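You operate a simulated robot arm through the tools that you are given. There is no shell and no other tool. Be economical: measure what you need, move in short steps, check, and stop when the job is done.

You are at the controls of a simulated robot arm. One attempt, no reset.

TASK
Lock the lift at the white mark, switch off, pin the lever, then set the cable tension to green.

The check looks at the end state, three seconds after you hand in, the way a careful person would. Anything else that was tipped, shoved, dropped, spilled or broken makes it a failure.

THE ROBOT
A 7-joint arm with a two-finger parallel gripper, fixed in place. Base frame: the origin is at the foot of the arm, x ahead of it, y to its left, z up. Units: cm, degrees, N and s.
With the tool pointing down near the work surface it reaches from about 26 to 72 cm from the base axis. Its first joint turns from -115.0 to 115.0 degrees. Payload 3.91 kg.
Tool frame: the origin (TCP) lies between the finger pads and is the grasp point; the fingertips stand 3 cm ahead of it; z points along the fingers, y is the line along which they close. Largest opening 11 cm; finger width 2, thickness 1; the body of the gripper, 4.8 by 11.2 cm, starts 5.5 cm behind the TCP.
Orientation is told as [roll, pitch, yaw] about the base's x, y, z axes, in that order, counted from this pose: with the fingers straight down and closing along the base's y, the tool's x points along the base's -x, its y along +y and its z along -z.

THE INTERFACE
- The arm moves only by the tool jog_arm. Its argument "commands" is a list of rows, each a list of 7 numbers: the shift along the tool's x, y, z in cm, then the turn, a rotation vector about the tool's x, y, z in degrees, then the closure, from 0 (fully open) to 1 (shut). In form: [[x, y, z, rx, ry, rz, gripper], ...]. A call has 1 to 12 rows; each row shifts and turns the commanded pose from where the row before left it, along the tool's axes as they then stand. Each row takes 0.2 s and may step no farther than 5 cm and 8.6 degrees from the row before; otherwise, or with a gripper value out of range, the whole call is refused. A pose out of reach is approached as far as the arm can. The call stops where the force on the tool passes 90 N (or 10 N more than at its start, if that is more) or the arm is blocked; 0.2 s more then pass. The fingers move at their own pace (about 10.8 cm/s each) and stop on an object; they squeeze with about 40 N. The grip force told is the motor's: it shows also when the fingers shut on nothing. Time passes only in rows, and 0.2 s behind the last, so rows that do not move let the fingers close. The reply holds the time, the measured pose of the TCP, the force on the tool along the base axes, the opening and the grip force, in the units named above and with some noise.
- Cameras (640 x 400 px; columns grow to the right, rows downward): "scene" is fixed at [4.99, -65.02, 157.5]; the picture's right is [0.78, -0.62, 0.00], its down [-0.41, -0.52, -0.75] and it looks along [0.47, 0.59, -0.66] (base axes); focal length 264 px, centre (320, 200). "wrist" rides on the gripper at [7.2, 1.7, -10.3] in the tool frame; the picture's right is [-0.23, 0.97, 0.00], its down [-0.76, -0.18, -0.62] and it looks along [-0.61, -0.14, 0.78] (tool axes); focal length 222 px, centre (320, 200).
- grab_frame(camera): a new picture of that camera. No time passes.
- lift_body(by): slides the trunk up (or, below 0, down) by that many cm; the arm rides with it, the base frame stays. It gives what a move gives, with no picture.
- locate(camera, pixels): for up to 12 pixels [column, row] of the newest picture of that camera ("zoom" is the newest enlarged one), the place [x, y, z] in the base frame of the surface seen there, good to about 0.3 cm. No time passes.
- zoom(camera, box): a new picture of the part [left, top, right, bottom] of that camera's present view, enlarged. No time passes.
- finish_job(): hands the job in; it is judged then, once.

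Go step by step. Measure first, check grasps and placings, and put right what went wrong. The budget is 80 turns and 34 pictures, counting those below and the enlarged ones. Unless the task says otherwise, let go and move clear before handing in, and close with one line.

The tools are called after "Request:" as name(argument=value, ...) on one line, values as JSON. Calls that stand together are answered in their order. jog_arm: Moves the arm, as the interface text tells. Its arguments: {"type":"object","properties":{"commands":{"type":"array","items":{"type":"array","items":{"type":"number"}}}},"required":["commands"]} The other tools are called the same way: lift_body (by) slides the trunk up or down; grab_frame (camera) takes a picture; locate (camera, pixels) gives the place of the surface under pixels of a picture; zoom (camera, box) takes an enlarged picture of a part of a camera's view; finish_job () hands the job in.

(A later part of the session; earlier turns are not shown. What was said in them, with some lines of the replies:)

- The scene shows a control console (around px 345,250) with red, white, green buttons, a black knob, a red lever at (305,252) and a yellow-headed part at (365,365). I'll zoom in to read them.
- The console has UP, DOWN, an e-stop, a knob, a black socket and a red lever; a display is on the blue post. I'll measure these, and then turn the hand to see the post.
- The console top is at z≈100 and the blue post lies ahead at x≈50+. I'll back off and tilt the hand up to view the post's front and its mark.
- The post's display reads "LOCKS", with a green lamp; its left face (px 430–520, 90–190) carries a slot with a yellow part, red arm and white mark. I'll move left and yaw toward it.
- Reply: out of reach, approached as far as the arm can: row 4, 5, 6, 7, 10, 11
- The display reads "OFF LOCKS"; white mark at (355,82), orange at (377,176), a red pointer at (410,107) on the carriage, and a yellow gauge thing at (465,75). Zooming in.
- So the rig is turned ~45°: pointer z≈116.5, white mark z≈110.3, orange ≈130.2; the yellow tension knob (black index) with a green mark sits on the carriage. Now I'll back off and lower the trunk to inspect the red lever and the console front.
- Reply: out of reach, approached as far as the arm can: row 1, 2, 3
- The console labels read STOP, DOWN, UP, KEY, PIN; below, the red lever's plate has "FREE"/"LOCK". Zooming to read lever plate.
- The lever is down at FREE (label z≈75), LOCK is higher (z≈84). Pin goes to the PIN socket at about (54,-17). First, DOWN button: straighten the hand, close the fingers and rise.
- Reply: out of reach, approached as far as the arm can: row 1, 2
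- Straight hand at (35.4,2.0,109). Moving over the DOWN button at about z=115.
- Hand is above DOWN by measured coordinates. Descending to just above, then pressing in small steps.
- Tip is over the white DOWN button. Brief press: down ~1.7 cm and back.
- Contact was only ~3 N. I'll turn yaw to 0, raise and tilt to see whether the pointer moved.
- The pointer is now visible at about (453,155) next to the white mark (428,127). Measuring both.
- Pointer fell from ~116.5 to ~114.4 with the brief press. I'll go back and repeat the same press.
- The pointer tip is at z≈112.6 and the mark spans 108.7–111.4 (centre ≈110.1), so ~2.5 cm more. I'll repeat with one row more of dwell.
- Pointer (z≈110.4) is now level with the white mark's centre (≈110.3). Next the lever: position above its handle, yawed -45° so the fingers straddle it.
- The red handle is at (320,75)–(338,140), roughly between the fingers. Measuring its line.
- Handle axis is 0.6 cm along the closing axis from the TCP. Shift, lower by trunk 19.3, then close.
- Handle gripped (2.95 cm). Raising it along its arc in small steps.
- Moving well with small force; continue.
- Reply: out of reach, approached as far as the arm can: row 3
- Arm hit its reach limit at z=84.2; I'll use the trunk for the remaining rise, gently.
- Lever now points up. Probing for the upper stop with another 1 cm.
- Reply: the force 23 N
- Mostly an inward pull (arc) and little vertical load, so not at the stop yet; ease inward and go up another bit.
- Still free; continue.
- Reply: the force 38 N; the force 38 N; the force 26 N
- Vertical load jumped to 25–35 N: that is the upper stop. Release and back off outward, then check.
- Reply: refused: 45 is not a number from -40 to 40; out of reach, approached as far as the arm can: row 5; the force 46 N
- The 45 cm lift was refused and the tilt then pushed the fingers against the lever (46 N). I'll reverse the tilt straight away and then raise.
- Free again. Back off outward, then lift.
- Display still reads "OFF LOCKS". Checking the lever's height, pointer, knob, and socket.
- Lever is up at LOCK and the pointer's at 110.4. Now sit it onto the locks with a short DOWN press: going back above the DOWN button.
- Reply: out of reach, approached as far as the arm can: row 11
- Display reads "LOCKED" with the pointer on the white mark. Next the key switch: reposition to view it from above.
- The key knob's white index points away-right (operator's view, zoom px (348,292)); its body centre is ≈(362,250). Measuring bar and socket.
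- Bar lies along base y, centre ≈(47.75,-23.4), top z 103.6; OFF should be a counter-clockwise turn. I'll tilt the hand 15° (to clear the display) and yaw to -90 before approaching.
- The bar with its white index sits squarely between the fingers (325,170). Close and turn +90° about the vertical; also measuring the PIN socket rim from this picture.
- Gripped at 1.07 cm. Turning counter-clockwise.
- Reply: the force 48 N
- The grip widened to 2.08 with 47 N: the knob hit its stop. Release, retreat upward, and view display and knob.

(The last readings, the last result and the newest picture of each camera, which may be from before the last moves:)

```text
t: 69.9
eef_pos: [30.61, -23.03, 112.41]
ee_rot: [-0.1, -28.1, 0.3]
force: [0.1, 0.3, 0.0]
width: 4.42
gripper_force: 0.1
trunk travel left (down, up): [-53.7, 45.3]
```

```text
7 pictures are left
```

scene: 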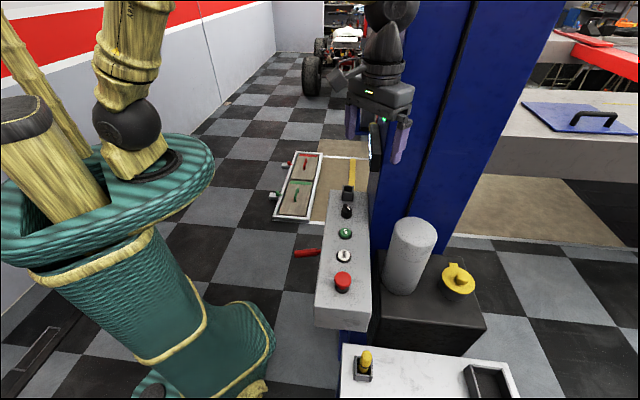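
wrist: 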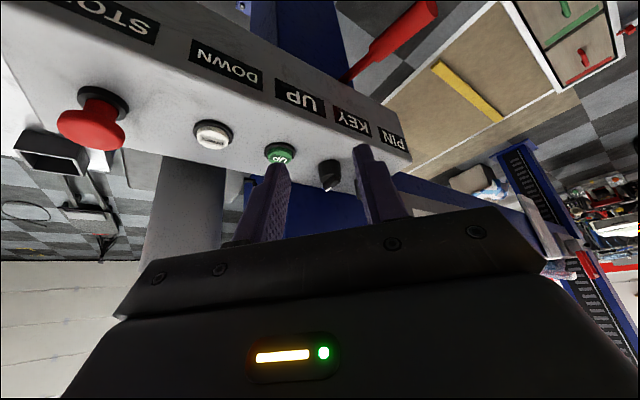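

The knob is visible at (328,175) but the display isn't. Rising and tilting a bit more to verify power-off.

Request:
jog_arm(commands=[[-2.3, -2, -4.4, 0, 0, 0, 0.6], [-2.3, -2, -4, 0, 0, 0, 0.6], [-2.3, -2, -4, 0, 0, 0, 0.6], [0, 0, 0, 0, -6, 0, 0.6], [0, 0, 0, 0, -6, 0, 0.6]])

Request:
grab_frame(camera="wrist")

```text
refused: row 1 steps farther than a row can; nothing moved
```

```text
6 pictures are left
```

wrist: 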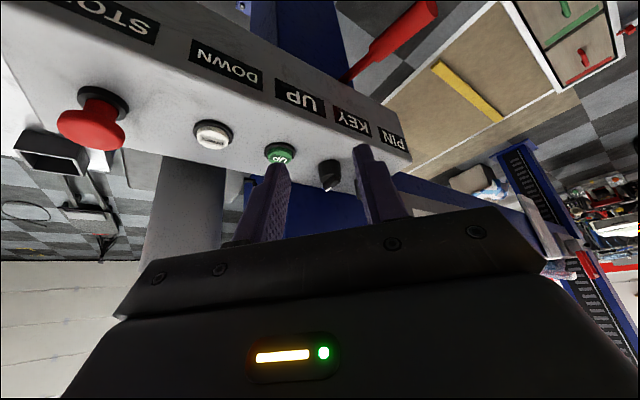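

That move was refused (step too long) and cost a picture. I'll redo it with shorter steps, and probe the knob bar by measurement.

Request:
locate(camera="wrist", pixels=[[327, 165], [328, 175], [328, 186], [322, 180], [335, 180], [325, 189], [332, 188]])

Request:
jog_arm(commands=[[-2, -2, -3.8, 0, 0, 0, 0.6], [-2, -2, -3.8, 0, 0, 0, 0.6], [-2, -2, -3.8, 0, 0, 0, 0.6], [0, 0, 0, 0, -6, 0, 0.6], [0, 0, 0, 0, -6, 0, 0.6]])

```text
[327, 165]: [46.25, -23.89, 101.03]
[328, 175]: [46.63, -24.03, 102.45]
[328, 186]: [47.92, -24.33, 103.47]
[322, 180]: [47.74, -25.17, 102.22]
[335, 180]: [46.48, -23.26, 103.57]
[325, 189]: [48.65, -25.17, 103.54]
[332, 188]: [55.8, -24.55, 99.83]
```

```text
t: 71.1
eef_pos: [30.8, -29.25, 125.11]
ee_rot: [-0.1, -40.1, 0.2]
force: [0.3, 0.2, -0.2]
width: 4.37
gripper_force: 0.1
trunk travel left (down, up): [-53.7, 45.3]
```

The bar now points straight away from the operator (turned ~45° to its stop). Check display/lamp.

Request:
grab_frame(camera="wrist")

```text
5 pictures are left
```

wrist: 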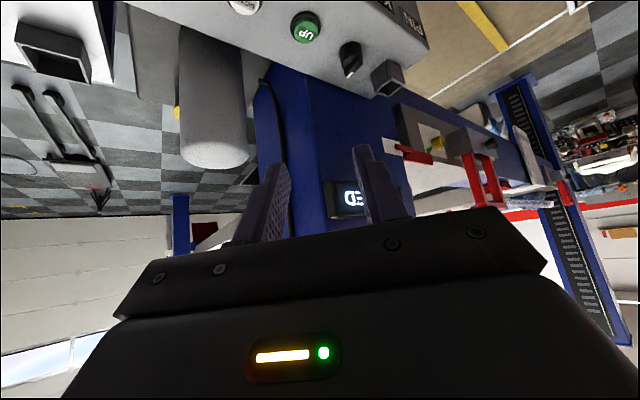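

The display still shows "…ED" (LOCKED); the power lamp is hidden. I'll move to the pose that shows lamp, display and tension knob together.

Request:
lift_body(by=13)

Request:
jog_arm(commands=[[-1.13, 4.25, 0.95, 0, 0, 0, 0.4], [-1.13, 4.25, 0.95, 0, 0, 0, 0.4], [-1.13, 4.25, 0.95, 0, 0, 0, 0.4], [-1.13, 4.25, 0.95, 0, 0, 0, 0.4], [-1.13, 4.25, 0.95, 0, 0, 0, 0.4], [0, 0, 0, 5.3, 0, 6.3, 0.4], [0, 0, 0, 5.3, 0, 6.3, 0.4], [0, 0, 0, 5.3, 0, 6.3, 0.4], [0, 0, 0, 5.3, 0, 6.3, 0.4]])

```text
t: 72.7
eef_pos: [30.67, -29.21, 138.15]
ee_rot: [-0.2, -40.0, 0.1]
force: [-0.4, -0.3, 0.3]
width: 4.4
gripper_force: 0.1
trunk travel left (down, up): [-66.7, 32.3]
```

```text
t: 74.7
eef_pos: [40.07, -11.1, 136.65]
ee_rot: [-0.2, -40.1, -32.8]
force: [0.4, 0.4, -0.4]
width: 6.59
gripper_force: 0.0
out of reach, approached as far as the arm can: row 4, 5, 6, 7
trunk travel left (down, up): [-66.7, 32.3]
```

Request:
zoom(camera="wrist", box=[240, 20, 560, 220])

```text
2.00 times, centred on (400, 120) of wrist
```

zoom: 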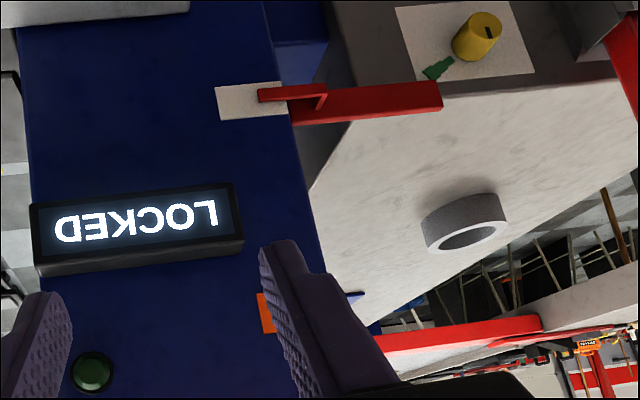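

The lamp is dark: power is off, display LOCKED. Measuring the tension knob (index at (488,32)) and green mark (438,68).

Request:
locate(camera="zoom", pixels=[[476, 36], [490, 32], [478, 45], [498, 25], [465, 28], [438, 68], [428, 76], [450, 62], [405, 20], [520, 60], [470, 15], [482, 58]])

```text
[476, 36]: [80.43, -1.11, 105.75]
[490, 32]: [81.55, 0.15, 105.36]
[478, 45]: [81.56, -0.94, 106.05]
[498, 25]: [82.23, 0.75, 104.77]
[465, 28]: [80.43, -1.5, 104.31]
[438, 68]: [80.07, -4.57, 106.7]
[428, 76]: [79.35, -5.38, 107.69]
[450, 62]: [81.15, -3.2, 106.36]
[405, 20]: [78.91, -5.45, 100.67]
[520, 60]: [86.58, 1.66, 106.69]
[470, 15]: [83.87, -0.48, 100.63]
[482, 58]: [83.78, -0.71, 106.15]
```

Now the pin: measuring it from the stored scene picture (head around (366,353), holder corners around).

Request:
locate(camera="scene", pixels=[[366, 351], [366, 355], [362, 360], [369, 360], [365, 366], [365, 371], [356, 360], [374, 362], [356, 376], [372, 377], [374, 357], [356, 381]])

```text
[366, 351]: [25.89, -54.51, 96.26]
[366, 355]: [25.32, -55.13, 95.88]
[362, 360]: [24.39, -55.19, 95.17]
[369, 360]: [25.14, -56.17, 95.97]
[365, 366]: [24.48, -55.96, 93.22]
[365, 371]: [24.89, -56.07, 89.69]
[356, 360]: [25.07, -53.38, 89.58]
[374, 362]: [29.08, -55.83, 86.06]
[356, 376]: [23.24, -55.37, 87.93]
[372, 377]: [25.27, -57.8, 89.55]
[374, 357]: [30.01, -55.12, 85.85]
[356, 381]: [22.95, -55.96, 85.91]
```

Request:
locate(camera="scene", pixels=[[317, 307], [340, 311], [366, 312], [370, 300], [340, 345], [395, 352]])

Request:
jog_arm(commands=[[0, 0, 0, 0, 8, 0, 0.55], [0, 0, 0, 0, 8, 0, 0.55], [0, 0, 0, 0, 8, 0, 0.55], [0, 0, 0, 0, 8, 0, 0.55], [0, 0, 0, 0, 8, 0, 0.55], [0, 0, 0, 0, 0, 6.1, 0.55], [0, 0, 0, 0, 0, 6.1, 0.55]])

```text
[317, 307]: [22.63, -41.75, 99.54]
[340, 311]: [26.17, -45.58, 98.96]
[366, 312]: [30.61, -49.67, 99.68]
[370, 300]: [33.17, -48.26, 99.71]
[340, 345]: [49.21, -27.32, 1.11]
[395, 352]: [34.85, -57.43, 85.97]
```

```text
t: 76.3
eef_pos: [40.14, -11.09, 136.63]
ee_rot: [-0.2, 0.0, -45.2]
force: [0.3, 0.0, -1.6]
width: 4.97
gripper_force: 0.0
trunk travel left (down, up): [-66.7, 32.3]
```

Console end is at u≈-13.5, leaving ~2 cm clearance to the gripper body. Moving above the pin.

Request:
jog_arm(commands=[[-2.08, -4.18, 0, 0, 0, 0, 0.55], [-2.08, -4.18, 0, 0, 0, 0, 0.55], [-2.08, -4.18, 0, 0, 0, 0, 0.55], [-2.08, -4.18, 0, 0, 0, 0, 0.55], [-2.08, -4.18, 0, 0, 0, 0, 0.55], [-2.08, -4.18, 0, 0, 0, 0, 0.55], [-2.08, -4.18, 0, 0, 0, 0, 0.55], [-2.08, -4.18, 0, 0, 0, 0, 0.55], [-2.08, -4.18, 0, 0, 0, 0, 0.55], [-2.08, -4.18, 0, 0, 0, 0, 0.55]])

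Request:
lift_body(by=-28)

```text
t: 78.5
eef_pos: [26.09, -47.09, 134.73]
ee_rot: [-0.2, -0.2, -45.2]
force: [-0.1, 0.5, 0.0]
width: 4.93
gripper_force: 0.2
out of reach, approached as far as the arm can: row 8, 9, 10
trunk travel left (down, up): [-66.7, 32.3]
```

```text
t: 81.3
eef_pos: [26.1, -47.19, 106.73]
ee_rot: [-0.1, -0.2, -45.0]
force: [0.2, 0.0, -0.1]
width: 4.96
gripper_force: 0.1
trunk travel left (down, up): [-38.7, 60.3]
```

Reach is limited because the trunk is too low (arm-relative height is high). Raise the trunk 40 and jog down and across instead.

Request:
lift_body(by=40)

Request:
jog_arm(commands=[[0, 0, 4.5, 0, 0, 0, 0.55], [0, 0, 4.5, 0, 0, 0, 0.55], [0, 0, 4.5, 0, 0, 0, 0.55], [0, 0, 4.5, 0, 0, 0, 0.55], [-1.7, -2.1, 3.5, 0, 0, 0, 0.55], [-1.7, -2.1, 3.5, 0, 0, 0, 0.55], [-1.7, -2.1, 3.5, 0, 0, 0, 0.55]])

```text
t: 85.1
eef_pos: [26.06, -47.16, 146.77]
ee_rot: [-0.1, 0.0, -45.1]
force: [0.3, 0.1, 0.9]
width: 4.96
gripper_force: 0.0
trunk travel left (down, up): [-78.7, 20.3]
```

```text
t: 86.7
eef_pos: [25.26, -55.53, 118.17]
ee_rot: [0.0, 0.0, -45.1]
force: [-0.4, 0.5, -0.7]
width: 4.94
gripper_force: 0.0
trunk travel left (down, up): [-78.7, 20.3]
```

Above the pin; descending around it and closing.

Request:
jog_arm(commands=[[0.1, 0.1, 4.5, 0, 0, 0, 0.55], [0, 0, 4.5, 0, 0, 0, 0.55], [0, 0, 4.5, 0, 0, 0, 0.55], [0, 0, 4.5, 0, 0, 0, 0.55], [0, 0, 4, 0, 0, 0, 0.55], [0, 0, 1.5, 0, 0, 0, 0.55], [0, 0, 1.0, 0, 0, 0, 0.55]])

Request:
jog_arm(commands=[[0, 0, 0, 0, 0, 0, 1], [0, 0, 0, 0, 0, 0, 1], [0, 0, 0, 0, 0, 0, 1]])

```text
t: 88.3
eef_pos: [25.17, -55.32, 93.4]
ee_rot: [0.0, -0.1, -45.2]
force: [-0.3, -0.1, -0.4]
width: 4.97
gripper_force: 0.0
trunk travel left (down, up): [-78.7, 20.3]
```

```text
t: 89.1
eef_pos: [25.19, -55.36, 93.54]
ee_rot: [-0.1, -0.1, -45.0]
force: [-0.5, 0.8, 0.2]
width: 2.18
gripper_force: 39.7
trunk travel left (down, up): [-78.7, 20.3]
```

Pin gripped (2.18 cm). Lift it straight out, then carry along the console on the operator side.

Request:
jog_arm(commands=[[0, 0, -2, 0, 0, 0, 1], [0, 0, -4, 0, 0, 0, 1], [0, 0, -4.5, 0, 0, 0, 1], [0, 0, -4.5, 0, 0, 0, 1], [0, 0, -4.5, 0, 0, 0, 1], [0, 0, -4.5, 0, 0, 0, 1], [4.5, 0, 0, 0, 0, 0, 1], [4.5, 0, 0, 0, 0, 0, 1]])

Request:
jog_arm(commands=[[0, 4.6, 0, 0, 0, 0, 1], [0, 4.6, 0, 0, 0, 0, 1], [0, 4.6, 0, 0, 0, 0, 1], [0, 4.6, 0, 0, 0, 0, 1], [0, 4.6, 0, 0, 0, 0, 1], [0, 4.6, 0, 0, 0, 0, 1], [0, 4.6, 0, 0, 0, 0, 1], [0, 4.6, 0, 0, 0, 0, 1], [0, 4.6, 0, 0, 0, 0, 1], [0, 4.6, 0, 0, 0, 0, 1]])

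```text
t: 90.9
eef_pos: [18.81, -48.66, 117.78]
ee_rot: [-0.1, -0.2, -45.2]
force: [-0.8, 0.6, -0.7]
width: 2.18
gripper_force: 39.6
trunk travel left (down, up): [-78.7, 20.3]
```

```text
t: 93.1
eef_pos: [51.58, -15.98, 117.58]
ee_rot: [-0.3, -0.1, -45.1]
force: [0.9, 0.0, -0.6]
width: 2.18
gripper_force: 40.2
trunk travel left (down, up): [-78.7, 20.3]
```

Request:
jog_arm(commands=[[-2.96, 0.46, 0, 0, 0, 0, 1], [0, 0, 4, 0, 0, 0, 1], [0, 0, 2, 0, 0, 0, 1]])

Request:
zoom(camera="wrist", box=[220, 90, 440, 230])

```text
t: 93.9
eef_pos: [53.9, -18.03, 111.44]
ee_rot: [-0.1, -0.1, -45.1]
force: [1.0, 0.2, -0.9]
width: 2.18
gripper_force: 40.6
trunk travel left (down, up): [-78.7, 20.3]
```

```text
2.86 times, centred on (330, 160) of wrist
```

zoom: 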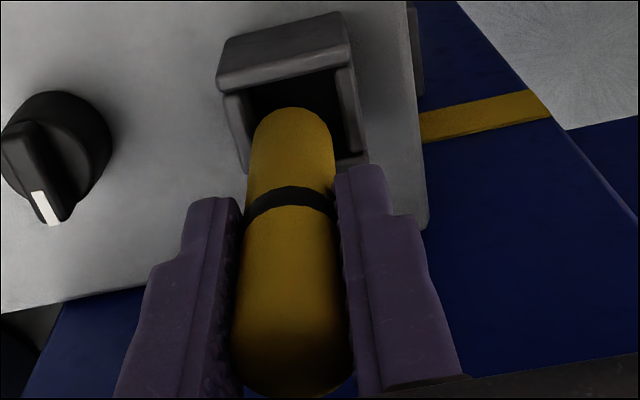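

Pin (round, black ring) is just above the socket. Measuring inner rim edges and the pin's lower end.

Request:
locate(camera="zoom", pixels=[[222, 75], [345, 50], [250, 92], [340, 68], [232, 130], [355, 110], [243, 165], [365, 155], [292, 118], [253, 130], [330, 125], [350, 90]])

```text
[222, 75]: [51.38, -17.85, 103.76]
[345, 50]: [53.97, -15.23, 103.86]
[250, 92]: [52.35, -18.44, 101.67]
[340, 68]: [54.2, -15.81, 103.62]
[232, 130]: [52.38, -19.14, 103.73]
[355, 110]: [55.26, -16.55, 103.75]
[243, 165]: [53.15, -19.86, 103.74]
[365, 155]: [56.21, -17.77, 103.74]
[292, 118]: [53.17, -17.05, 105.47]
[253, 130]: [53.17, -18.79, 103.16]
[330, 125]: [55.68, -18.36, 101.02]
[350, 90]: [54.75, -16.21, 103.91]
```

Socket centre (u 25.5, n -50.8) matches the pin axis within ~0.1 cm. Lower into it step by step.

Request:
jog_arm(commands=[[0, 0.12, 1.2, 0, 0, 0, 1], [0, 0, 1, 0, 0, 0, 1], [0, 0, 0.8, 0, 0, 0, 1], [0, 0, 0.5, 0, 0, 0, 1]])

```text
t: 94.9
eef_pos: [53.98, -18.02, 108.0]
ee_rot: [-0.1, 0.0, -45.1]
force: [-0.3, -0.2, -0.5]
width: 2.2
gripper_force: 39.8
trunk travel left (down, up): [-78.7, 20.3]
```

Request:
jog_arm(commands=[[0, 0, 0.4, 0, 0, 0, 1], [0, 0, 0.3, 0, 0, 0, 1]])

```text
t: 95.5
eef_pos: [53.88, -17.95, 107.87]
ee_rot: [0.1, -0.5, -45.1]
force: [-2.1, 0.3, 31.1]
width: 2.19
gripper_force: 39.7
trunk travel left (down, up): [-78.7, 20.3]
```

Bottomed at z≈107.9 (31 N), same depth as in the holder. Relax, release and rise.

Request:
jog_arm(commands=[[0, 0, -0.4, 0, 0, 0, 1], [0, 0, 0, 0, 0, 0, 0.6], [0, 0, 0, 0, 0, 0, 0.6], [0, 0, -4.5, 0, 0, 0, 0.6], [0, 0, -4.5, 0, 0, 0, 0.6], [4.5, 0, 0, 0, 0, 0, 0.6], [4.5, 0, 0, 0, 0, 0, 0.6]])

```text
t: 97.1
eef_pos: [47.35, -11.59, 116.96]
ee_rot: [-0.1, -0.2, -45.1]
force: [0.8, -0.2, 0.8]
width: 4.4
gripper_force: 0.0
trunk travel left (down, up): [-78.7, 20.3]
```

Pin is placed. Heading to the tension knob: slide along +u, then tilt the tool to horizontal.

Request:
jog_arm(commands=[[0.5, 4.8, 0, 0, 0, 0, 0.5], [0.5, 4.8, 0, 0, 0, 0, 0.5], [0.5, 4.8, 0, 0, 0, 0, 0.5], [0.5, 4.8, 0, 0, 0, 0, 0.5], [0.5, 4.8, 0, 0, 0, 0, 0.5]])

Request:
jog_arm(commands=[[0, 0, 0, 0, -8.2, 0, 0.5], [0, 0, 0, 0, -8.2, 0, 0.5], [0, 0, 0, 0, -8.2, 0, 0.5], [0, 0, 0, 0, -8.2, 0, 0.5], [0, 0, 0, 0, -8.2, 0, 0.5], [0, 0, 0, 0, -8.2, 0, 0.5], [0, 0, 0, 0, -8.2, 0, 0.5], [0, 0, 0, 0, -8.2, 0, 0.5], [0, 0, 0, 0, -8.2, 0, 0.5], [0, 0, 0, 0, -8.2, 0, 0.5], [0, 0, 0, 0, -8, 0, 0.5]])

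```text
t: 98.3
eef_pos: [62.9, 7.43, 116.63]
ee_rot: [-0.2, 0.0, -45.1]
force: [0.2, 0.3, -0.5]
width: 5.47
gripper_force: 0.0
trunk travel left (down, up): [-78.7, 20.3]
```

```text
t: 100.7
eef_pos: [62.74, 7.12, 116.75]
ee_rot: [-151.9, -89.6, 106.9]
force: [-0.7, -0.5, -0.4]
width: 5.49
gripper_force: 0.0
trunk travel left (down, up): [-78.7, 20.3]
```

Tool is horizontal. Shift to in front of the knob (u≈57.3, z≈105.3) at ~10 cm standoff and take a close look.

Request:
jog_arm(commands=[[2.85, 1.98, 2, 0, 0, 0, 0.5], [2.85, 1.98, 2, 0, 0, 0, 0.5], [2.85, 1.98, 2, 0, 0, 0, 0.5], [2.85, 1.98, 2, 0, 0, 0, 0.5]])

```text
t: 101.7
eef_pos: [74.42, 7.49, 106.87]
ee_rot: [76.1, -87.8, -121.1]
force: [0.6, 0.8, -0.1]
width: 5.49
gripper_force: 0.1
trunk travel left (down, up): [-78.7, 20.3]
```

Request:
zoom(camera="wrist", box=[210, 20, 450, 180])

```text
2.50 times, centred on (330, 100) of wrist
```

zoom: 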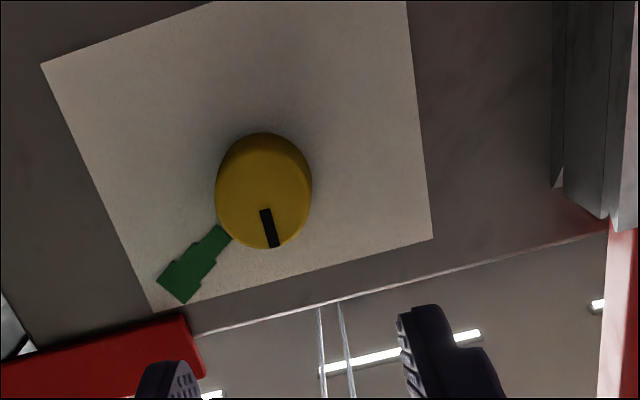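

Now clear: the knob's index points up (270,228), the green mark is up-right for the operator (190,270). Measuring both angles.

Request:
locate(camera="zoom", pixels=[[262, 210], [273, 245], [262, 180], [219, 195], [308, 195], [262, 140], [265, 205], [222, 235], [195, 262], [172, 292], [188, 280], [250, 195]])

```text
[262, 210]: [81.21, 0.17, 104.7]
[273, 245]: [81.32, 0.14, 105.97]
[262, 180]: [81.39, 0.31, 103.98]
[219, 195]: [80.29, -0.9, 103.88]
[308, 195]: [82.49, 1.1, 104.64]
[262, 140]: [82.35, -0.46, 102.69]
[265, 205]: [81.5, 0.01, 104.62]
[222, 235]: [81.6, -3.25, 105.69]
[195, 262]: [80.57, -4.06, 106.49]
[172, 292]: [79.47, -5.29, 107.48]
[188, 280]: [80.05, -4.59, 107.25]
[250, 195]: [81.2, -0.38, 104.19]
```

Index is at 90° (up), green at ≈31.5° (up-right): needs +58.5° about tool z (clockwise from the front). Knob axis u≈57.55, z≈104.45. Pre-rotate the hand -30° and re-read the pose.

Request:
jog_arm(commands=[[0, 0, 0, 0, 0, -7.5, 0.5], [0, 0, 0, 0, 0, -7.5, 0.5], [0, 0, 0, 0, 0, -7.5, 0.5], [0, 0, 0, 0, 0, -7.5, 0.5], [0, 0, 0, 0, 0, 0, 0.5]])

```text
t: 102.9
eef_pos: [73.9, 7.19, 105.18]
ee_rot: [-90.2, -59.7, 45.2]
force: [-1.0, -0.7, 0.6]
width: 5.49
gripper_force: 0.0
trunk travel left (down, up): [-78.7, 20.3]
```

Request:
jog_arm(commands=[[0.52, 0.56, 3, 0, 0, 0, 0.5], [0, 0, 3, 0, 0, 0, 0.5], [0, 0, 2, 0, 0, 0, 0.5], [0, 0, 1, 0, 0, 0, 0.5], [0, 0, 0, 0, 0, 0, 0.5]])

```text
t: 104.1
eef_pos: [80.61, 0.83, 104.54]
ee_rot: [-90.4, -59.9, 45.1]
force: [-0.2, -0.6, 0.1]
width: 5.52
gripper_force: 0.2
trunk travel left (down, up): [-78.7, 20.3]
```

On axis (u 57.6, z 104.5), no contact. Close on the knob.

Request:
jog_arm(commands=[[0, 0, 0, 0, 0, 0, 1], [0, 0, 0, 0, 0, 0, 1], [0, 0, 0, 0, 0, 0, 1]])

```text
t: 104.9
eef_pos: [80.63, 0.81, 104.57]
ee_rot: [-90.2, -59.9, 45.0]
force: [2.8, -1.4, 0.8]
width: 3.47
gripper_force: 45.3
trunk travel left (down, up): [-78.7, 20.3]
```

Gripped at 3.47 cm with little side force. Turn +58.5° about tool z.

Request:
jog_arm(commands=[[0, 0, 0, 0, 0, 7.3, 1], [0, 0, 0, 0, 0, 7.3, 1], [0, 0, 0, 0, 0, 7.3, 1], [0, 0, 0, 0, 0, 7.3, 1], [0, 0, 0, 0, 0, 7.3, 1], [0, 0, 0, 0, 0, 7.3, 1], [0, 0, 0, 0, 0, 7.3, 1], [0, 0, 0, 0, 0, 7.4, 1], [0, 0, 0, 0, 0, 0, 1]])

```text
t: 106.9
eef_pos: [80.57, 0.79, 104.61]
ee_rot: [90.2, -61.5, -135.4]
force: [-0.6, -3.3, 3.9]
width: 3.47
gripper_force: 44.8
trunk travel left (down, up): [-78.7, 20.3]
```

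Turned as commanded with small forces. Release, retreat straight back and check.

Request:
jog_arm(commands=[[0, 0, 0, 0, 0, 0, 0.5], [0, 0, 0, 0, 0, 0, 0.5], [0, 0, -4.5, 0, 0, 0, 0.5], [0, 0, -4.5, 0, 0, 0, 0.5], [0, 0, 0, 0, 0, -7.1, 0.5], [0, 0, 0, 0, 0, -7.1, 0.5], [0, 0, 0, 0, 0, -7.1, 0.5], [0, 0, 0, 0, 0, -7.1, 0.5], [0, 0, 0, 0, 0, 0, 0.5]])

Request:
zoom(camera="wrist", box=[210, 20, 450, 180])

```text
t: 108.9
eef_pos: [74.54, 5.81, 105.61]
ee_rot: [96.3, -89.0, -142.7]
force: [0.3, 0.7, 0.6]
width: 5.48
gripper_force: 0.0
trunk travel left (down, up): [-78.7, 20.3]
```

```text
2.50 times, centred on (330, 100) of wrist
```

zoom: 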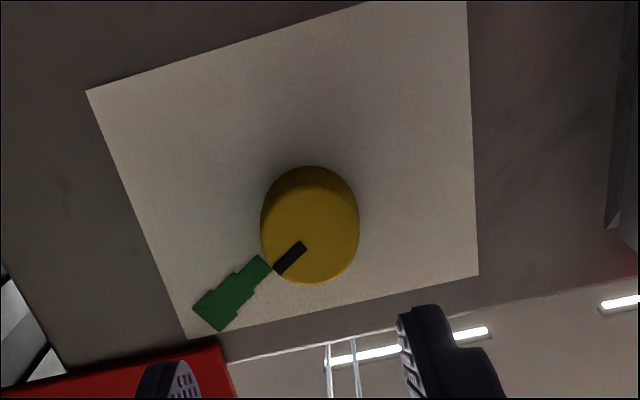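

The index now lines up with the green mark. Confirm the angle numerically.

Request:
locate(camera="zoom", pixels=[[302, 245], [278, 270], [258, 262], [210, 315], [232, 292]])

```text
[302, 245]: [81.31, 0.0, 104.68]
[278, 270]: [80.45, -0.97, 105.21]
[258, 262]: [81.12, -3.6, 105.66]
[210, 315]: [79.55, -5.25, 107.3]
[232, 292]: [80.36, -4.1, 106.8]
```

Index ≈29–31°, matching green (≈31–35°). Back the hand clear and use the last picture for an overall check.

Request:
jog_arm(commands=[[0, 0, -4, 0, 0, 0, 0.5], [-2, 0, -4, 0, 0, 0, 0.5], [-3, 0, -3, 0, 0, 0, 0.5], [-3, 0, -3, 0, 0, 0, 0.5]])

Request:
zoom(camera="scene", box=[270, 150, 510, 390])

```text
t: 109.9
eef_pos: [64.11, 17.08, 112.55]
ee_rot: [-120.4, -89.7, 75.2]
force: [-0.4, -0.3, -0.8]
width: 5.5
gripper_force: 0.0
trunk travel left (down, up): [-78.7, 20.3]
```

```text
1.67 times, centred on (390, 270) of scene
```

zoom: 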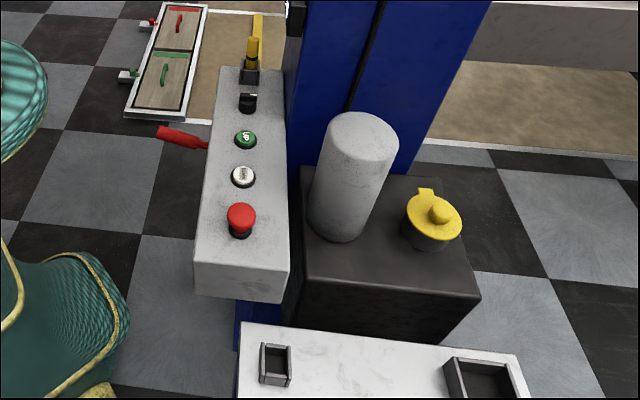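

The last picture shows the pin upright in the PIN socket (252,60), the lever raised at LOCK (180,137), and nothing else disturbed, so I'm handing in.

Request:
finish_job()

```text
The job is handed in.
```

I handed the job in with all four steps done: the lift is locked at the white mark, the power is off, the pin is in its socket with the lever at LOCK, and the cable tension is set to green.
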